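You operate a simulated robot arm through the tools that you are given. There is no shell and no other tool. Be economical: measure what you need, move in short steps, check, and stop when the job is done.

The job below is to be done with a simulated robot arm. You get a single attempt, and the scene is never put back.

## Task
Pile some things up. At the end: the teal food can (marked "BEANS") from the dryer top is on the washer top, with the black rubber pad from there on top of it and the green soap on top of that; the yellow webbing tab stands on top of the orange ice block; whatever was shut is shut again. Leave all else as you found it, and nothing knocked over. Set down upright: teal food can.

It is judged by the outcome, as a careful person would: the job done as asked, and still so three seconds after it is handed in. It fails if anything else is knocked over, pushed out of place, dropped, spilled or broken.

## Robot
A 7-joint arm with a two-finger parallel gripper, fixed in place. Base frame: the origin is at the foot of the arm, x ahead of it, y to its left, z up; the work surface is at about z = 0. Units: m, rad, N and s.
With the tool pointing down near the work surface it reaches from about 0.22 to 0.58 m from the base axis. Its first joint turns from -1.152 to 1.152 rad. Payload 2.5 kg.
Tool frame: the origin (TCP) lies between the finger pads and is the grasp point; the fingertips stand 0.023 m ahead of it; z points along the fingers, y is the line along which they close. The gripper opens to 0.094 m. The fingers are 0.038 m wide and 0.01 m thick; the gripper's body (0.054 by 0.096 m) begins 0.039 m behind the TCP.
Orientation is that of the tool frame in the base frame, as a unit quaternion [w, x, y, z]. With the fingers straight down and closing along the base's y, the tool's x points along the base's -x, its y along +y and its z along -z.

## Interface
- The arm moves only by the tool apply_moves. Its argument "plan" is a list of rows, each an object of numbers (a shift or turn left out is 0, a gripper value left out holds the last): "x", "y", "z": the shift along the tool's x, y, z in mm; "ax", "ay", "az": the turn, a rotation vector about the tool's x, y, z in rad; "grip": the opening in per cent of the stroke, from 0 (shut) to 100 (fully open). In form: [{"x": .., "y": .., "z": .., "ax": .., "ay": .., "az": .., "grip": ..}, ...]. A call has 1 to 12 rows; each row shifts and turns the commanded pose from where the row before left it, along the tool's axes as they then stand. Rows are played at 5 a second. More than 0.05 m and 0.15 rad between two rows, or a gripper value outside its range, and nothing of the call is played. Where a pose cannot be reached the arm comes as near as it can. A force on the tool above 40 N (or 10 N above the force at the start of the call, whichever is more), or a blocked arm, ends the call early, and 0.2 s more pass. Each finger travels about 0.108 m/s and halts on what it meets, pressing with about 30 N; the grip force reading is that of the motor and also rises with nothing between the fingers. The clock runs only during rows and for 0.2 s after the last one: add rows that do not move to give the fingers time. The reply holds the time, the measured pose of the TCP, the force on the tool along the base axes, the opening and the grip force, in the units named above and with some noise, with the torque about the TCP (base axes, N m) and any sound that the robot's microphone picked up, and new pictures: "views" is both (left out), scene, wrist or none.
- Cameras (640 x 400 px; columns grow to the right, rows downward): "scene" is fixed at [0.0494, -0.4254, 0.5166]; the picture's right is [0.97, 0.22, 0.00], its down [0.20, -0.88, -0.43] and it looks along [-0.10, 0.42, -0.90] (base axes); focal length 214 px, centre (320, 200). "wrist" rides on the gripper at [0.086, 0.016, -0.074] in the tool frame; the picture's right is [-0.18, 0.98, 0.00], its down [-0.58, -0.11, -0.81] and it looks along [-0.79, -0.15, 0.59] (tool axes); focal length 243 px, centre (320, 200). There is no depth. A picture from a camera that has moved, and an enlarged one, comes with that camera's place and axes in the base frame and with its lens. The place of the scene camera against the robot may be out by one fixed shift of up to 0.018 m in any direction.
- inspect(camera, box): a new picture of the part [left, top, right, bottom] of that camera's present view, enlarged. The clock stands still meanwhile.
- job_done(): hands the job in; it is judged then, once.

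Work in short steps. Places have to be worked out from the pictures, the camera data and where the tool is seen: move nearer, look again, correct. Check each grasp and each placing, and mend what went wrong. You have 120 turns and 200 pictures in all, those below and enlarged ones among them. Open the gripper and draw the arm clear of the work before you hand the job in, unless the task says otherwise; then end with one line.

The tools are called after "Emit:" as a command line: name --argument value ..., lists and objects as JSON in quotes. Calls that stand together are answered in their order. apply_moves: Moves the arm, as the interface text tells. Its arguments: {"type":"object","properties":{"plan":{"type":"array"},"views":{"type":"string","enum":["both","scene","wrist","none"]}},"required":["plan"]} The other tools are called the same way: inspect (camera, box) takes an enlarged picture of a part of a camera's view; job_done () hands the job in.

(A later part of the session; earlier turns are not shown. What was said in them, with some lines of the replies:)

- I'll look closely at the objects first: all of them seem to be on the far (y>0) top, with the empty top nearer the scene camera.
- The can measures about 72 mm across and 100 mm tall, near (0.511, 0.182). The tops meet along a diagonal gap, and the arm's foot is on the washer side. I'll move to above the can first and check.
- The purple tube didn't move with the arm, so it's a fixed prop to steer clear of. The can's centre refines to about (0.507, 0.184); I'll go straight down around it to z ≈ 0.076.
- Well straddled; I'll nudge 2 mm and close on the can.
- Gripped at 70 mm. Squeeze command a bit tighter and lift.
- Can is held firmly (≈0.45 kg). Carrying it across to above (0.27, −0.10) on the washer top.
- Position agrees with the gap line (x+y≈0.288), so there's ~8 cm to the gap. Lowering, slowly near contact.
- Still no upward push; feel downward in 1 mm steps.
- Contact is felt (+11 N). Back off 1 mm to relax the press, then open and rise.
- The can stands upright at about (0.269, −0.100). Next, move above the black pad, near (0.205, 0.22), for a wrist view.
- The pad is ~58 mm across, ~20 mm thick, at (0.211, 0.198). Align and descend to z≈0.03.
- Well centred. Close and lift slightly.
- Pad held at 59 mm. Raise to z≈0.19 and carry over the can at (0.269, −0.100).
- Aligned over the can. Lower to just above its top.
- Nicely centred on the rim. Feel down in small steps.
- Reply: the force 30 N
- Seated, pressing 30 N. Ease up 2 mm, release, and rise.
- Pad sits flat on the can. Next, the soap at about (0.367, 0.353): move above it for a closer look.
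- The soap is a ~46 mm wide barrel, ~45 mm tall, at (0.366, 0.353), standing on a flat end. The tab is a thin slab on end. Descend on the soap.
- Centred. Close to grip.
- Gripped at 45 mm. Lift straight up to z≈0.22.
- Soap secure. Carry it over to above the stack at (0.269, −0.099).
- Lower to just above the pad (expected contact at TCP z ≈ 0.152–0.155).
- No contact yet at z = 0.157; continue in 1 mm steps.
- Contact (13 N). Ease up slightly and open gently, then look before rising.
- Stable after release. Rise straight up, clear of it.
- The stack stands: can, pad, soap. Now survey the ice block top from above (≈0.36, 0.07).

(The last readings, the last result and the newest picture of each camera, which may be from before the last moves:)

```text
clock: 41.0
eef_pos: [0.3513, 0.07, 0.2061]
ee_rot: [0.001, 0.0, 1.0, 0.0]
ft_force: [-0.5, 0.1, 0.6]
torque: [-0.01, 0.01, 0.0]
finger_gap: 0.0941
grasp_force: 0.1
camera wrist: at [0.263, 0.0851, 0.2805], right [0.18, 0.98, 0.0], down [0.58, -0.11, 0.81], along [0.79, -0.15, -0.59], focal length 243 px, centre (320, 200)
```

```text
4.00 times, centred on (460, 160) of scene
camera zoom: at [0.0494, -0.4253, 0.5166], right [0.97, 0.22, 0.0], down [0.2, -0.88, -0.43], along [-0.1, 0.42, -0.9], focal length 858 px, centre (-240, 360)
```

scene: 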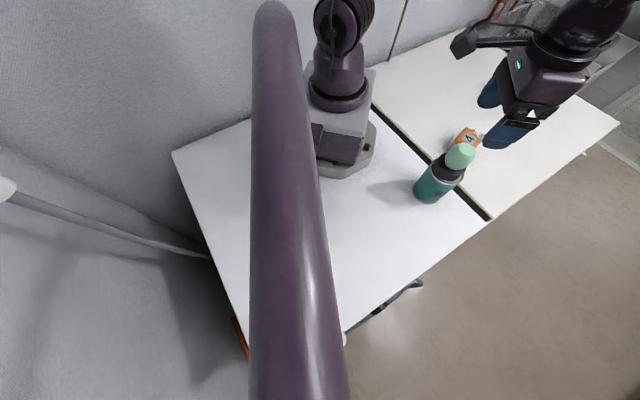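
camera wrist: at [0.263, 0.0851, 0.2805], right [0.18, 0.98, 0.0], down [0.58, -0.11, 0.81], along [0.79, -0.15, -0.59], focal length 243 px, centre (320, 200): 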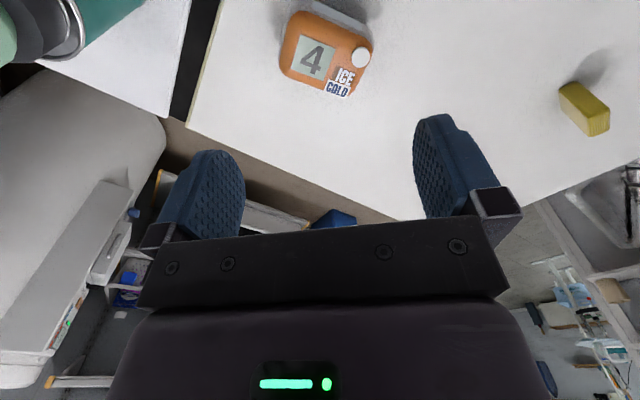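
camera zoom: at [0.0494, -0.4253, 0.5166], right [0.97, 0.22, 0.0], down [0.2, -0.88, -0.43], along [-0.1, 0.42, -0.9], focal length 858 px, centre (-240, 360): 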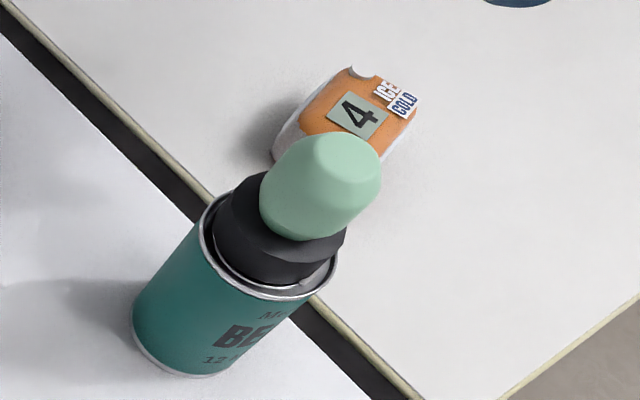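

The ice block top is at z≈0.05, with axes at ~58°/−32°; its flat "4" panel is centred near (0.359, 0.060). The tab is about 36×15×55 mm at (0.480, 0.353), wide side at ~35°. Move above the tab and turn the tool to match.

Emit:
apply_moves --plan '[{"x": -18, "y": 40}, {"x": -18, "y": 40}, {"x": -18, "y": 40}, {"x": -18, "y": 40}, {"x": -18, "y": 40}, {"x": -18, "y": 41}, {"x": -18, "y": 41}, {"az": -0.15}, {"az": -0.15}, {"az": -0.15}, {"az": -0.15}, {}]'

```text
clock: 43.6
eef_pos: [0.4756, 0.3502, 0.2055]
ee_rot: [0.0, -0.297, 0.955, 0.0]
ft_force: [-0.7, 0.2, -0.3]
torque: [-0.01, -0.03, 0.0]
finger_gap: 0.094
grasp_force: 0.0
camera wrist: at [0.3942, 0.3147, 0.2812], right [-0.4, 0.91, 0.0], down [0.54, 0.24, 0.81], along [0.74, 0.33, -0.59], focal length 243 px, centre (320, 200)
```

scene: 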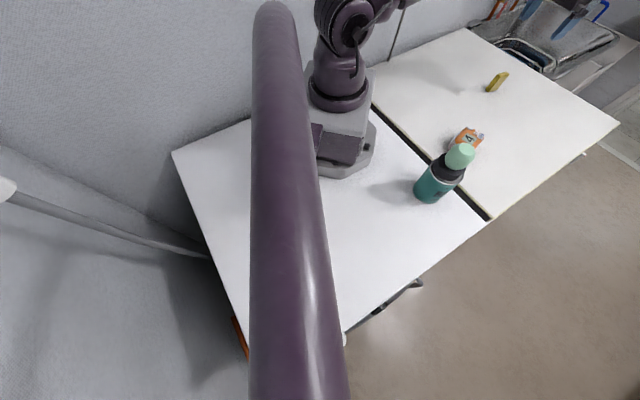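
wrist: 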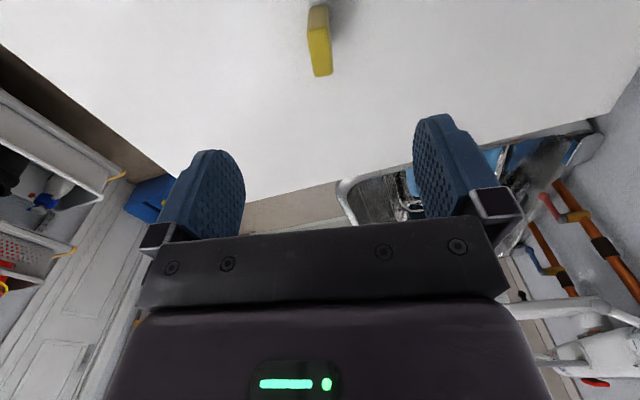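

Emit:
inspect --camera "wrist" --box '[256, 0, 384, 80]'

```text
5.00 times, centred on (320, 40) of wrist
camera zoom: at [0.3942, 0.3147, 0.2812], right [-0.4, 0.91, 0.0], down [0.54, 0.24, 0.81], along [0.74, 0.33, -0.59], focal length 1213 px, centre (320, 1000)
```

zoom: 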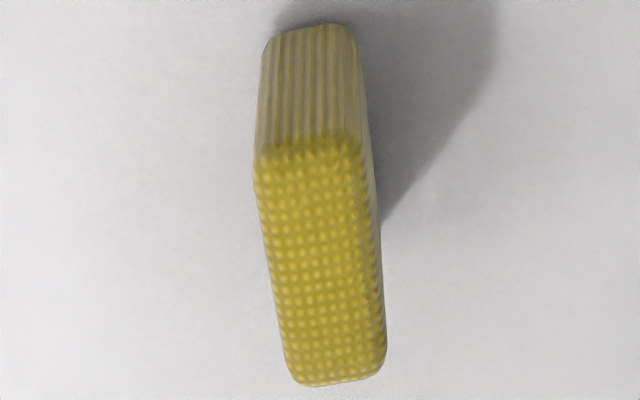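

Tab angle measures ~32°, centre (0.481, 0.354). Small yaw and position correction, then descend to z≈0.046.

Emit:
apply_moves --plan '[{"az": 0.035}, {"x": -7, "y": 0.5, "z": 30}, {"z": 45}, {"z": 40}, {"z": 30}, {"z": 14}, {}]'

```text
clock: 45.2
eef_pos: [0.4775, 0.3529, 0.0469]
ee_rot: [0.0, -0.279, 0.96, 0.0]
ft_force: [0.4, 0.9, -0.6]
torque: [0.02, 0.02, -0.02]
finger_gap: 0.0938
grasp_force: 0.1
out of reach, approached as far as the arm can: row 6
camera wrist: at [0.3945, 0.3198, 0.1224], right [-0.37, 0.93, 0.0], down [0.55, 0.22, 0.81], along [0.75, 0.3, -0.59], focal length 243 px, centre (320, 200)
```

scene: 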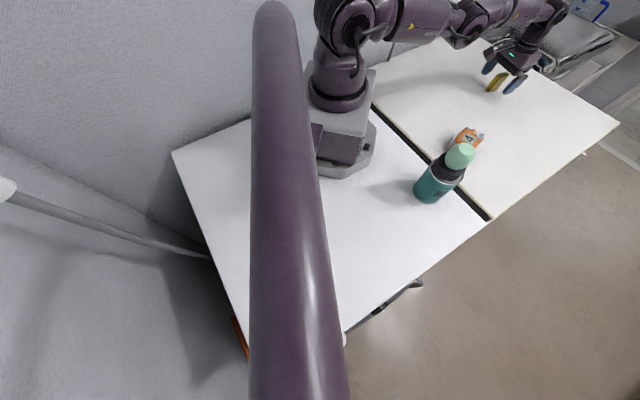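
wrist: 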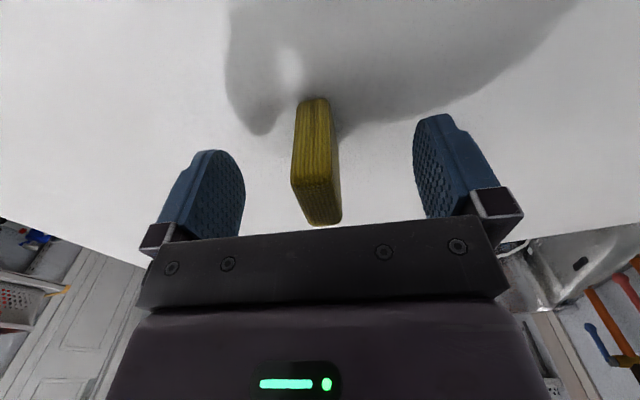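

At the reach edge but around the tab (TCP 6 mm shy along its width, fine). Shift 2.5 mm sideways to centre, then close.

Emit:
apply_moves --plan '[{"y": -2.5, "z": -1}, {"grip": 60}, {"grip": 35}, {"grip": 20}, {"grip": 5}, {"grip": 5}, {}]' --views "wrist"

```text
clock: 46.8
eef_pos: [0.4794, 0.3509, 0.0491]
ee_rot: [0.001, -0.279, 0.96, 0.0]
ft_force: [-0.6, 0.3, 0.0]
torque: [0.02, 0.0, 0.0]
finger_gap: 0.0179
grasp_force: 30.3
camera wrist: at [0.3959, 0.3178, 0.1235], right [-0.37, 0.93, 0.0], down [0.55, 0.22, 0.81], along [0.75, 0.3, -0.59], focal length 243 px, centre (320, 200)
```

wrist: 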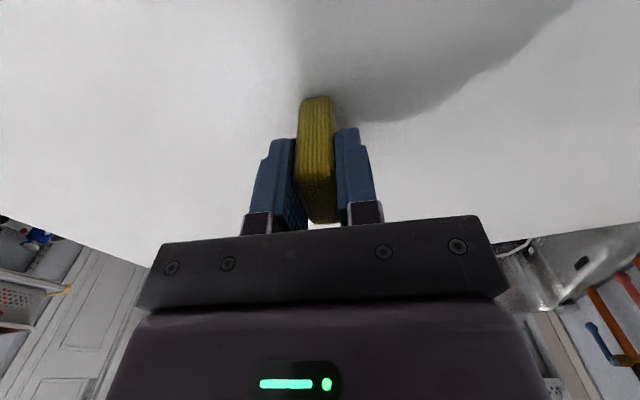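

Gripped at 18 mm. Lift.

Emit:
apply_moves --plan '[{"z": -10}, {"z": -35}, {"z": -45}, {"z": -45}, {}]'

```text
clock: 48.0
eef_pos: [0.4834, 0.3548, 0.1849]
ee_rot: [0.0, -0.279, 0.96, 0.0]
ft_force: [-0.5, 0.6, -0.1]
torque: [0.0, -0.01, 0.01]
finger_gap: 0.0183
grasp_force: 30.3
out of reach, approached as far as the arm can: row 2
camera wrist: at [0.4008, 0.3221, 0.2603], right [-0.37, 0.93, 0.0], down [0.55, 0.22, 0.81], along [0.75, 0.3, -0.59], focal length 243 px, centre (320, 200)
```

scene: 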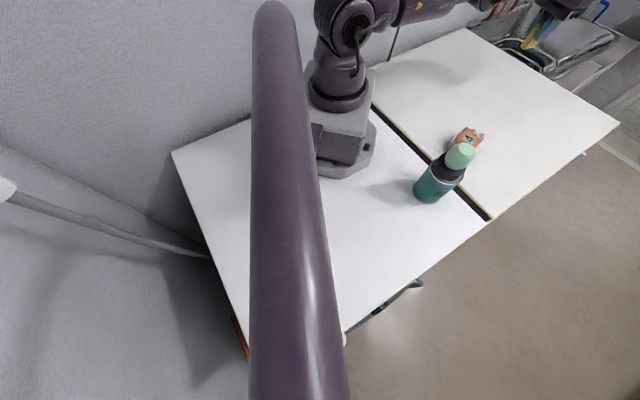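
wrist: 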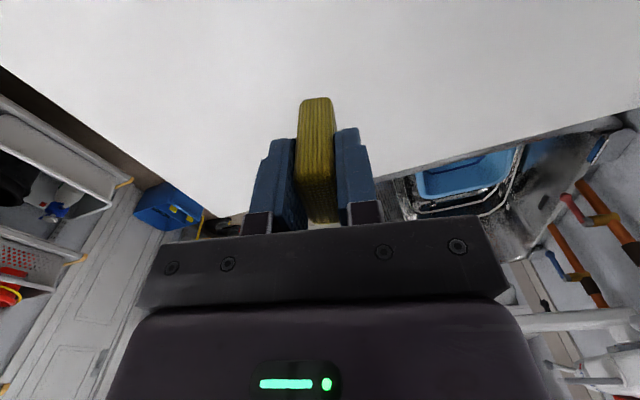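

Tab held upright. Turn the yaw back to zero, then carry it above the ice block (target TCP ≈ (0.355, 0.063), z 0.185).

Emit:
apply_moves --plan '[{"az": 0.141}, {"az": 0.141}, {"az": 0.141}, {"az": 0.142}, {"x": 18, "y": -41.5}, {"x": 18, "y": -41.5}, {"x": 18, "y": -41.5}, {"x": 18, "y": -41.5}, {"x": 18, "y": -41.5}, {"x": 19, "y": -42}, {"x": 19, "y": -42}, {}]' --views "wrist"

```text
clock: 50.6
eef_pos: [0.5733, 0.1685, 0.2059]
ee_rot: [-0.001, 0.0, 1.0, 0.0]
ft_force: [-0.3, -0.7, -0.8]
torque: [0.02, 0.02, -0.02]
finger_gap: 0.018
grasp_force: 30.3
out of reach, approached as far as the arm can: row 5, 6, 7, 8, 9, 10, 11
camera wrist: at [0.4859, 0.1844, 0.2799], right [0.18, 0.98, 0.0], down [0.58, -0.11, 0.8], along [0.79, -0.15, -0.59], focal length 243 px, centre (320, 200)
```

wrist: 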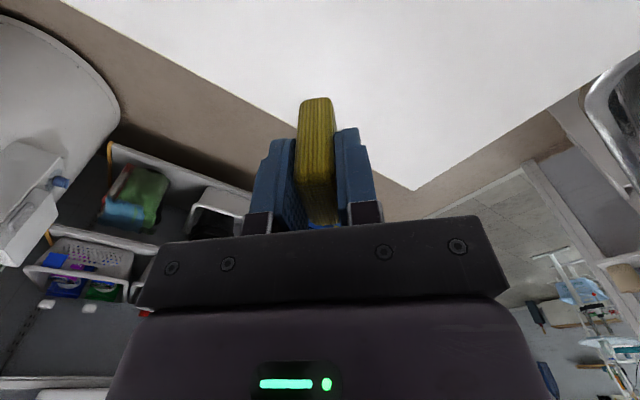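

Unexpected: the arm slid along its reach limit rather than following. Check whether it's still converging, with a still row.

Emit:
apply_moves --plan '[{}, {}]' --views "scene"

```text
clock: 51.2
eef_pos: [0.5734, 0.1701, 0.2057]
ee_rot: [-0.001, 0.0, 1.0, 0.0]
ft_force: [-0.1, 0.1, -0.3]
torque: [-0.01, 0.0, 0.0]
finger_gap: 0.0183
grasp_force: 29.6
```

scene: 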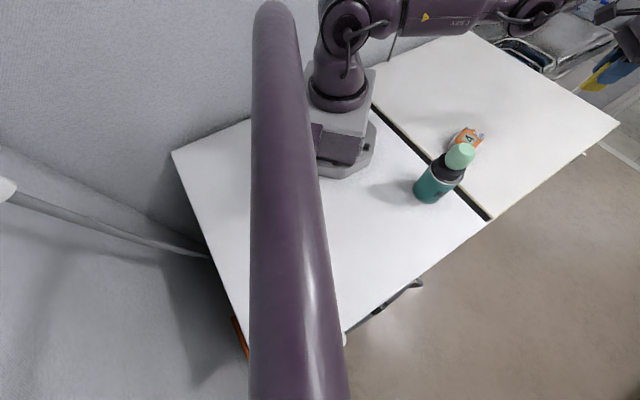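

Emit:
apply_moves --plan '[{"x": 20}, {"x": 20}, {}]' --views "none"

```text
clock: 52.0
eef_pos: [0.5714, 0.1743, 0.2057]
ee_rot: [0.0, 0.0, 1.0, 0.0]
ft_force: [0.5, 0.4, 0.6]
torque: [-0.01, 0.02, -0.01]
finger_gap: 0.0179
grasp_force: 30.0
out of reach, approached as far as the arm can: row 1, 2
```

The arm is in a stretched-straight singularity: only tangential motion works. Try vertical motion to bend the elbow out of it.

Emit:
apply_moves --plan '[{"z": -25}, {"z": -25}, {}]' --views "none"

```text
clock: 52.8
eef_pos: [0.5648, 0.1719, 0.2553]
ee_rot: [0.0, 0.0, 1.0, 0.0]
ft_force: [0.3, 0.8, -0.6]
torque: [0.01, -0.03, 0.01]
finger_gap: 0.0182
grasp_force: 29.7
out of reach, approached as far as the arm can: row 1, 2
```

Each row appears to re-anchor at the reached pose, so persistent radial-inward commands are safe. Try several purely radial rows.

Emit:
apply_moves --plan '[{"x": 38, "y": -11.5}, {"x": 38, "y": -11.5}, {"x": 38, "y": -11.5}, {"x": 38, "y": -11.5}, {"x": 38, "y": -11.5}, {"x": 38, "y": -11.5}]' --views "scene"

```text
clock: 54.2
eef_pos: [0.3359, 0.1041, 0.254]
ee_rot: [0.001, -0.001, 1.0, 0.0]
ft_force: [-1.3, 0.6, -0.3]
torque: [0.02, -0.03, 0.01]
finger_gap: 0.0179
grasp_force: 29.8
```

scene: 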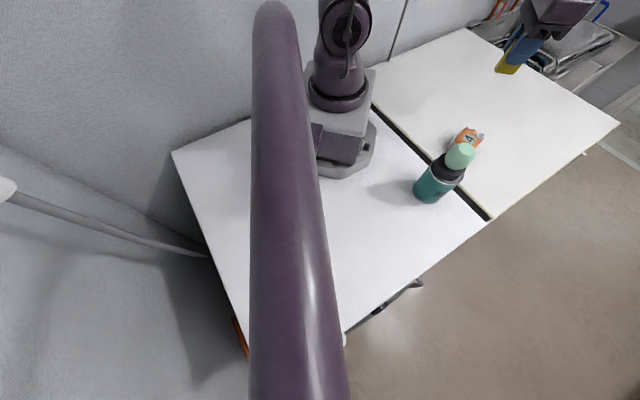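

Freed; everything follows again. Turn the yaw to align with the block's axes and shift above the "4" panel, descending to z≈0.17.

Emit:
apply_moves --plan '[{"az": 0.1375}, {"az": 0.1375}, {"az": 0.1375}, {"az": 0.1375}, {"x": -19, "y": -12.5}, {"x": -18.6, "y": -12.6}, {"z": 40}, {"z": 40}, {}, {}]'

```text
clock: 56.4
eef_pos: [0.3546, 0.0603, 0.175]
ee_rot: [0.0, 0.271, 0.962, 0.0]
ft_force: [0.8, -0.4, 0.1]
torque: [0.0, 0.01, 0.04]
finger_gap: 0.0179
grasp_force: 30.1
camera wrist: at [0.2885, 0.1205, 0.2497], right [0.67, 0.74, 0.0], down [0.44, -0.4, 0.81], along [0.6, -0.54, -0.59], focal length 243 px, centre (320, 200)
```

scene: 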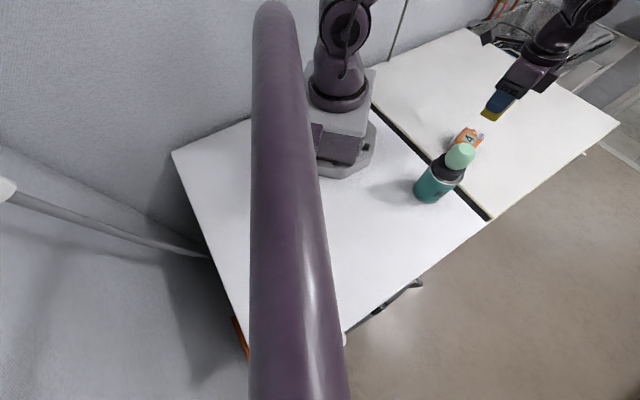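
wrist: 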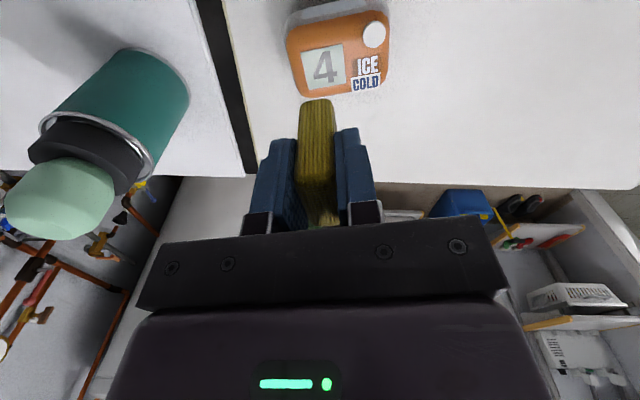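

The tab centre projects to ≈(0.359, 0.060), right on the panel (0.360, 0.061). Lower to about 1 cm above.

Emit:
apply_moves --plan '[{"z": 30}, {"z": 25}, {"z": 8}, {}]'

Emit:
inspect --camera "wrist" --box '[230, 20, 450, 220]'

Emit:
inspect --camera "scene" --box '[430, 90, 530, 165]'

```text
clock: 57.4
eef_pos: [0.3545, 0.0624, 0.1111]
ee_rot: [0.001, 0.271, 0.963, 0.001]
ft_force: [0.4, -0.9, -0.7]
torque: [-0.02, 0.01, 0.0]
finger_gap: 0.0181
grasp_force: 30.0
camera wrist: at [0.2884, 0.1204, 0.1856], right [0.67, 0.74, 0.0], down [0.44, -0.4, 0.81], along [0.6, -0.54, -0.59], focal length 243 px, centre (320, 200)
```

scene: 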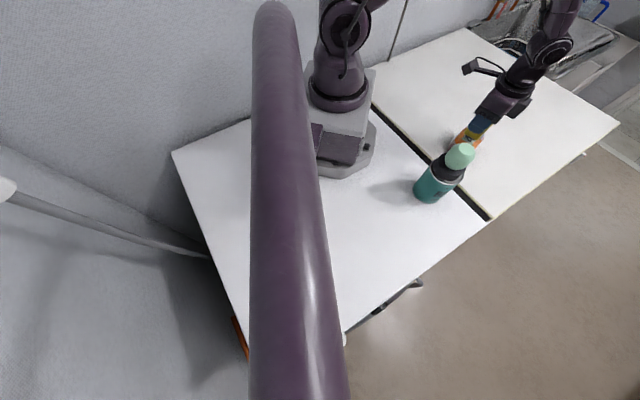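
wrist: 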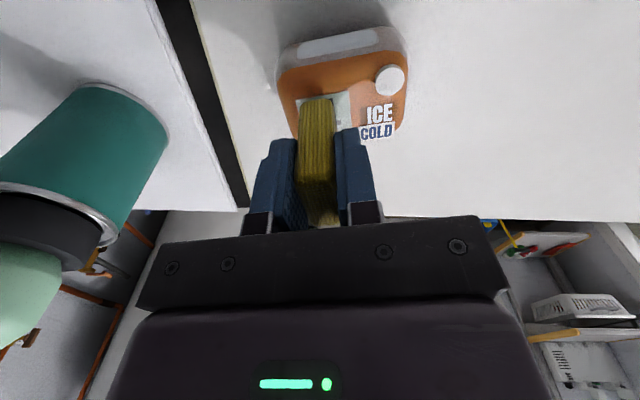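

```text
2.00 times, centred on (340, 120) of wrist
camera zoom: at [0.2884, 0.1204, 0.1856], right [0.67, 0.74, 0.0], down [0.44, -0.4, 0.81], along [0.6, -0.54, -0.59], focal length 485 px, centre (280, 360)
```

zoom: 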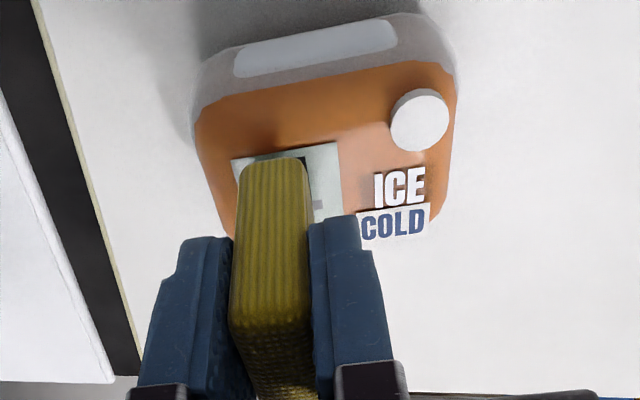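

```text
5.33 times, centred on (480, 128) of scene
camera zoom: at [0.0494, -0.4254, 0.5166], right [0.97, 0.22, 0.0], down [0.2, -0.88, -0.43], along [-0.1, 0.42, -0.9], focal length 1144 px, centre (-533, 587)
```

zoom: 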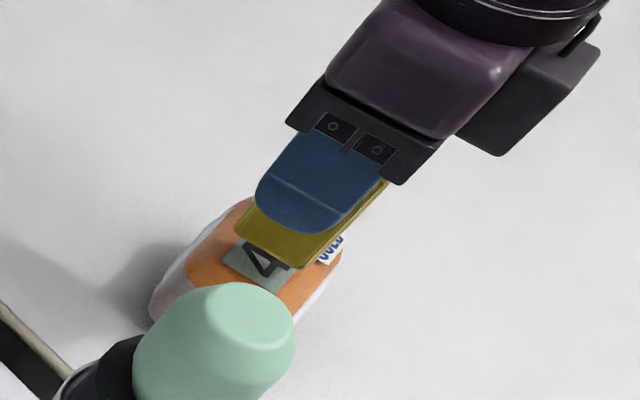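

The tab is ~2.5 mm off panel centre in each direction; correct that and continue down to near contact.

Emit:
apply_moves --plan '[{"x": -2.5, "y": 2.5, "z": 2}, {"z": 5}, {"z": 2}, {"z": 1}, {"z": 1}, {}]' --views "wrist"

```text
clock: 58.8
eef_pos: [0.3586, 0.0629, 0.1016]
ee_rot: [0.0, 0.272, 0.962, 0.0]
ft_force: [0.4, 0.1, 0.3]
torque: [0.0, 0.01, 0.02]
finger_gap: 0.0177
grasp_force: 30.4
camera wrist: at [0.2921, 0.1223, 0.1764], right [0.67, 0.74, 0.0], down [0.44, -0.4, 0.81], along [0.6, -0.54, -0.59], focal length 243 px, centre (320, 200)
```

wrist: 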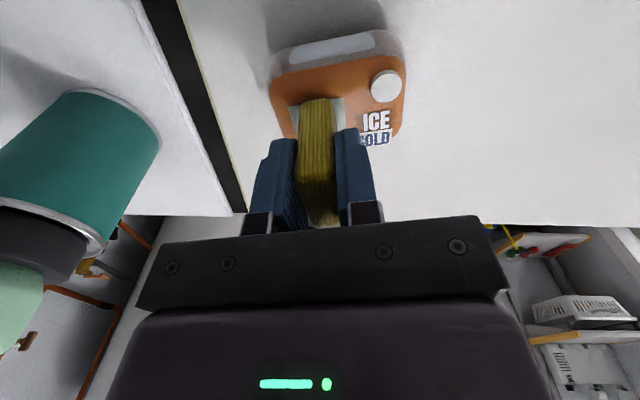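

Free still; 1 mm feeling steps.

Emit:
apply_moves --plan '[{"z": 1}, {"z": 1}, {}]' --views "none"

```text
clock: 59.6
eef_pos: [0.3591, 0.0644, 0.0996]
ee_rot: [0.0, 0.271, 0.963, 0.001]
ft_force: [-0.1, 0.0, -0.2]
torque: [-0.02, -0.01, -0.02]
finger_gap: 0.018
grasp_force: 29.4
```

Emit:
apply_moves --plan '[{"z": 1}, {"z": 1}, {}]' --views "wrist"

Emit:
inspect --camera "wrist" --box '[240, 20, 420, 170]'

```text
clock: 60.4
eef_pos: [0.3589, 0.0636, 0.098]
ee_rot: [0.0, 0.271, 0.962, 0.001]
ft_force: [-6.2, -0.2, 29.4]
torque: [0.0, 0.25, -0.01]
finger_gap: 0.0179
grasp_force: 29.9
camera wrist: at [0.2926, 0.1225, 0.1728], right [0.67, 0.74, 0.0], down [0.44, -0.4, 0.81], along [0.6, -0.54, -0.59], focal length 243 px, centre (320, 200)
```

wrist: 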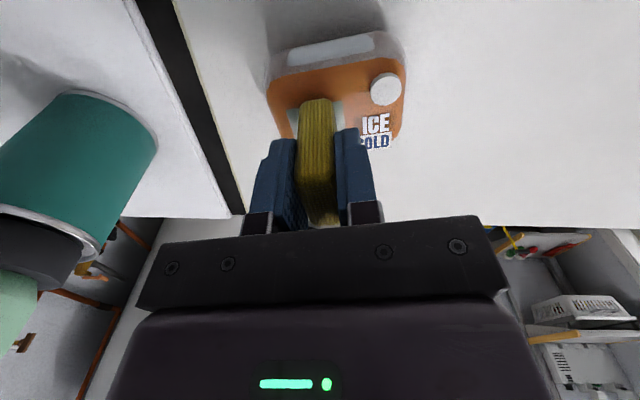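

```text
2.67 times, centred on (330, 95) of wrist
camera zoom: at [0.2926, 0.1225, 0.1728], right [0.67, 0.74, 0.0], down [0.44, -0.4, 0.81], along [0.6, -0.54, -0.59], focal length 647 px, centre (293, 480)
```

zoom: 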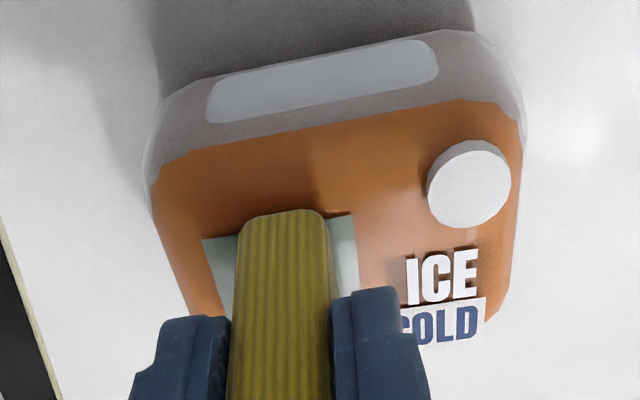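

Seated flat on the panel (29 N). Ease off about 0.8 mm and check the force before releasing.

Emit:
apply_moves --plan '[{"z": -0.8}, {}]' --views "none"

```text
clock: 61.0
eef_pos: [0.3593, 0.064, 0.098]
ee_rot: [0.001, 0.272, 0.962, 0.001]
ft_force: [-1.3, 3.9, 20.9]
torque: [0.14, -0.04, 0.0]
finger_gap: 0.018
grasp_force: 30.1
```

Emit:
apply_moves --plan '[{"z": -0.7}, {}]' --views "none"

```text
clock: 61.6
eef_pos: [0.3593, 0.0627, 0.0992]
ee_rot: [0.001, 0.272, 0.962, 0.0]
ft_force: [4.2, 3.7, 11.6]
torque: [0.07, -0.25, 0.04]
finger_gap: 0.0181
grasp_force: 30.1
```

Emit:
apply_moves --plan '[{"z": -0.5}, {}, {"grip": 28}, {"grip": 40}, {"grip": 50}, {}]' --views "wrist"

```text
clock: 63.0
eef_pos: [0.3583, 0.0643, 0.098]
ee_rot: [0.0, 0.272, 0.962, 0.0]
ft_force: [0.6, 0.0, -0.7]
torque: [-0.02, 0.01, -0.01]
finger_gap: 0.0469
grasp_force: 0.0
camera wrist: at [0.2928, 0.1224, 0.1732], right [0.67, 0.74, 0.0], down [0.44, -0.4, 0.81], along [0.6, -0.54, -0.59], focal length 243 px, centre (320, 200)
```

wrist: 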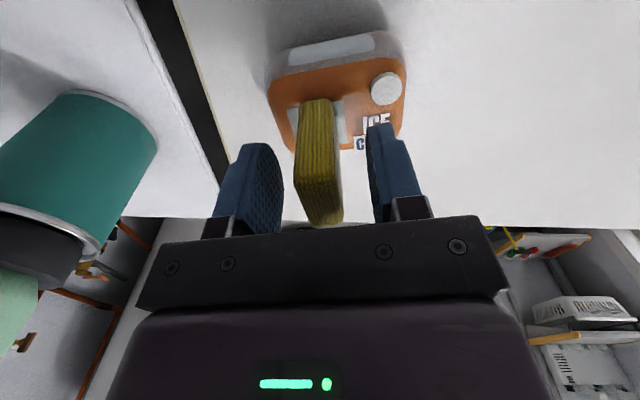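

The tab stands by itself. Rise straight up and clear.

Emit:
apply_moves --plan '[{"z": -15}, {"z": -40}, {"z": -45}, {"z": -45}, {"x": 25, "y": 25}, {"x": 25, "y": 25}, {}, {}]'

Emit:
inspect --camera "scene" --box '[400, 100, 520, 210]'

Emit:
inspect --camera "wrist" --box '[160, 0, 480, 200]'

```text
clock: 64.8
eef_pos: [0.3404, 0.1329, 0.2453]
ee_rot: [0.0, 0.273, 0.962, 0.0]
ft_force: [-0.4, 0.5, 0.5]
torque: [-0.01, -0.03, 0.02]
finger_gap: 0.0471
grasp_force: 0.1
camera wrist: at [0.2751, 0.1911, 0.3197], right [0.67, 0.74, 0.0], down [0.44, -0.4, 0.81], along [0.6, -0.54, -0.59], focal length 243 px, centre (320, 200)
```

scene: 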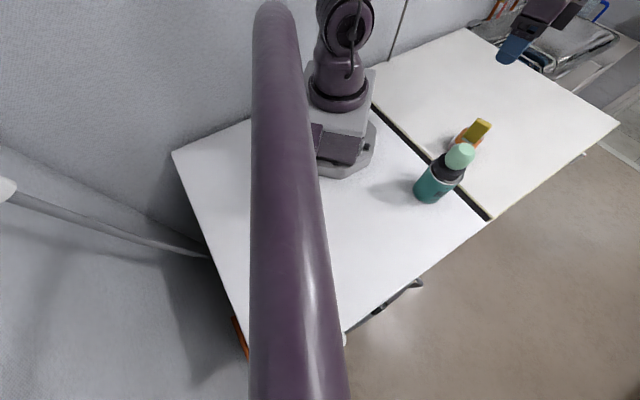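
wrist: 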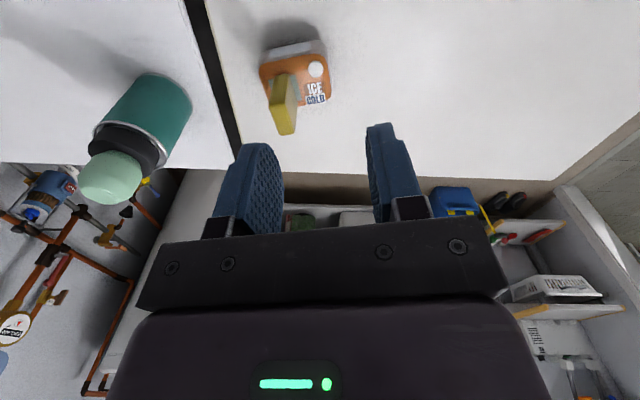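

```text
3.64 times, centred on (460, 155) of scene
camera zoom: at [0.0494, -0.4253, 0.5166], right [0.97, 0.22, 0.0], down [0.2, -0.88, -0.43], along [-0.1, 0.42, -0.9], focal length 780 px, centre (-189, 364)
```

zoom: 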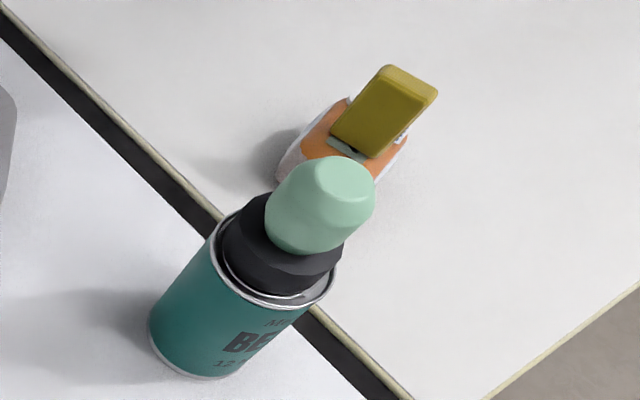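

```text
2.00 times, centred on (320, 100) of wrist
camera zoom: at [0.2751, 0.1911, 0.3197], right [0.67, 0.74, 0.0], down [0.44, -0.4, 0.81], along [0.6, -0.54, -0.59], focal length 485 px, centre (320, 400)
```

zoom: 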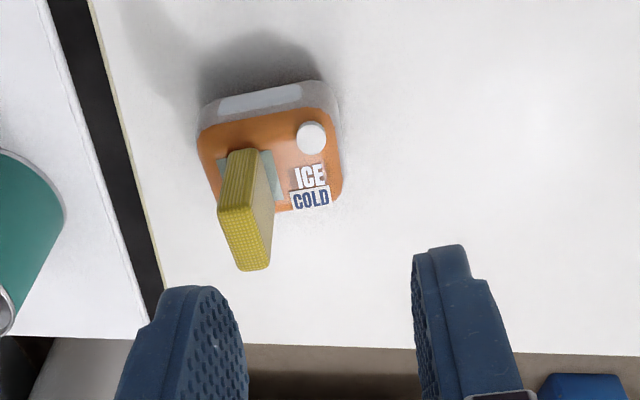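

Both piles stand upright and steady. Open the gripper fully and draw the arm a bit further away before handing in.

Emit:
apply_moves --plan '[{"grip": 100, "x": 10, "y": 35}, {"z": -20, "y": 30}, {}, {}, {}]' --views "scene"

```text
clock: 66.0
eef_pos: [0.3667, 0.1917, 0.2659]
ee_rot: [0.001, 0.272, 0.962, -0.001]
ft_force: [0.2, -0.7, 0.0]
torque: [0.01, 0.0, 0.04]
finger_gap: 0.0942
grasp_force: 0.0
```

scene: 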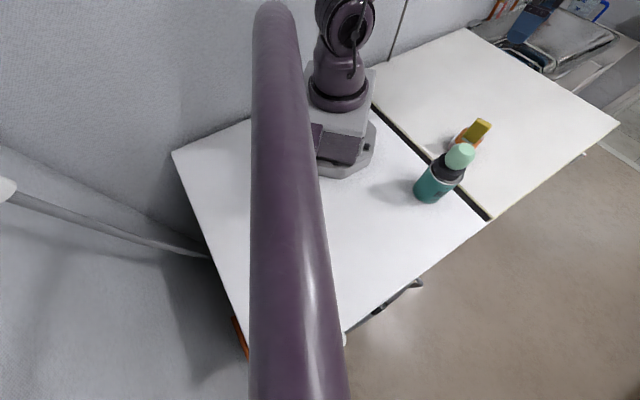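

Everything is in place and the arm is clear; handing in.

Emit:
job_done

```text
The job is handed in.
```

The BEANS can is upright on the washer top with the black pad and then the green soap on it, and the yellow tab stands on the orange ice block; nothing had to be opened and nothing was knocked over.
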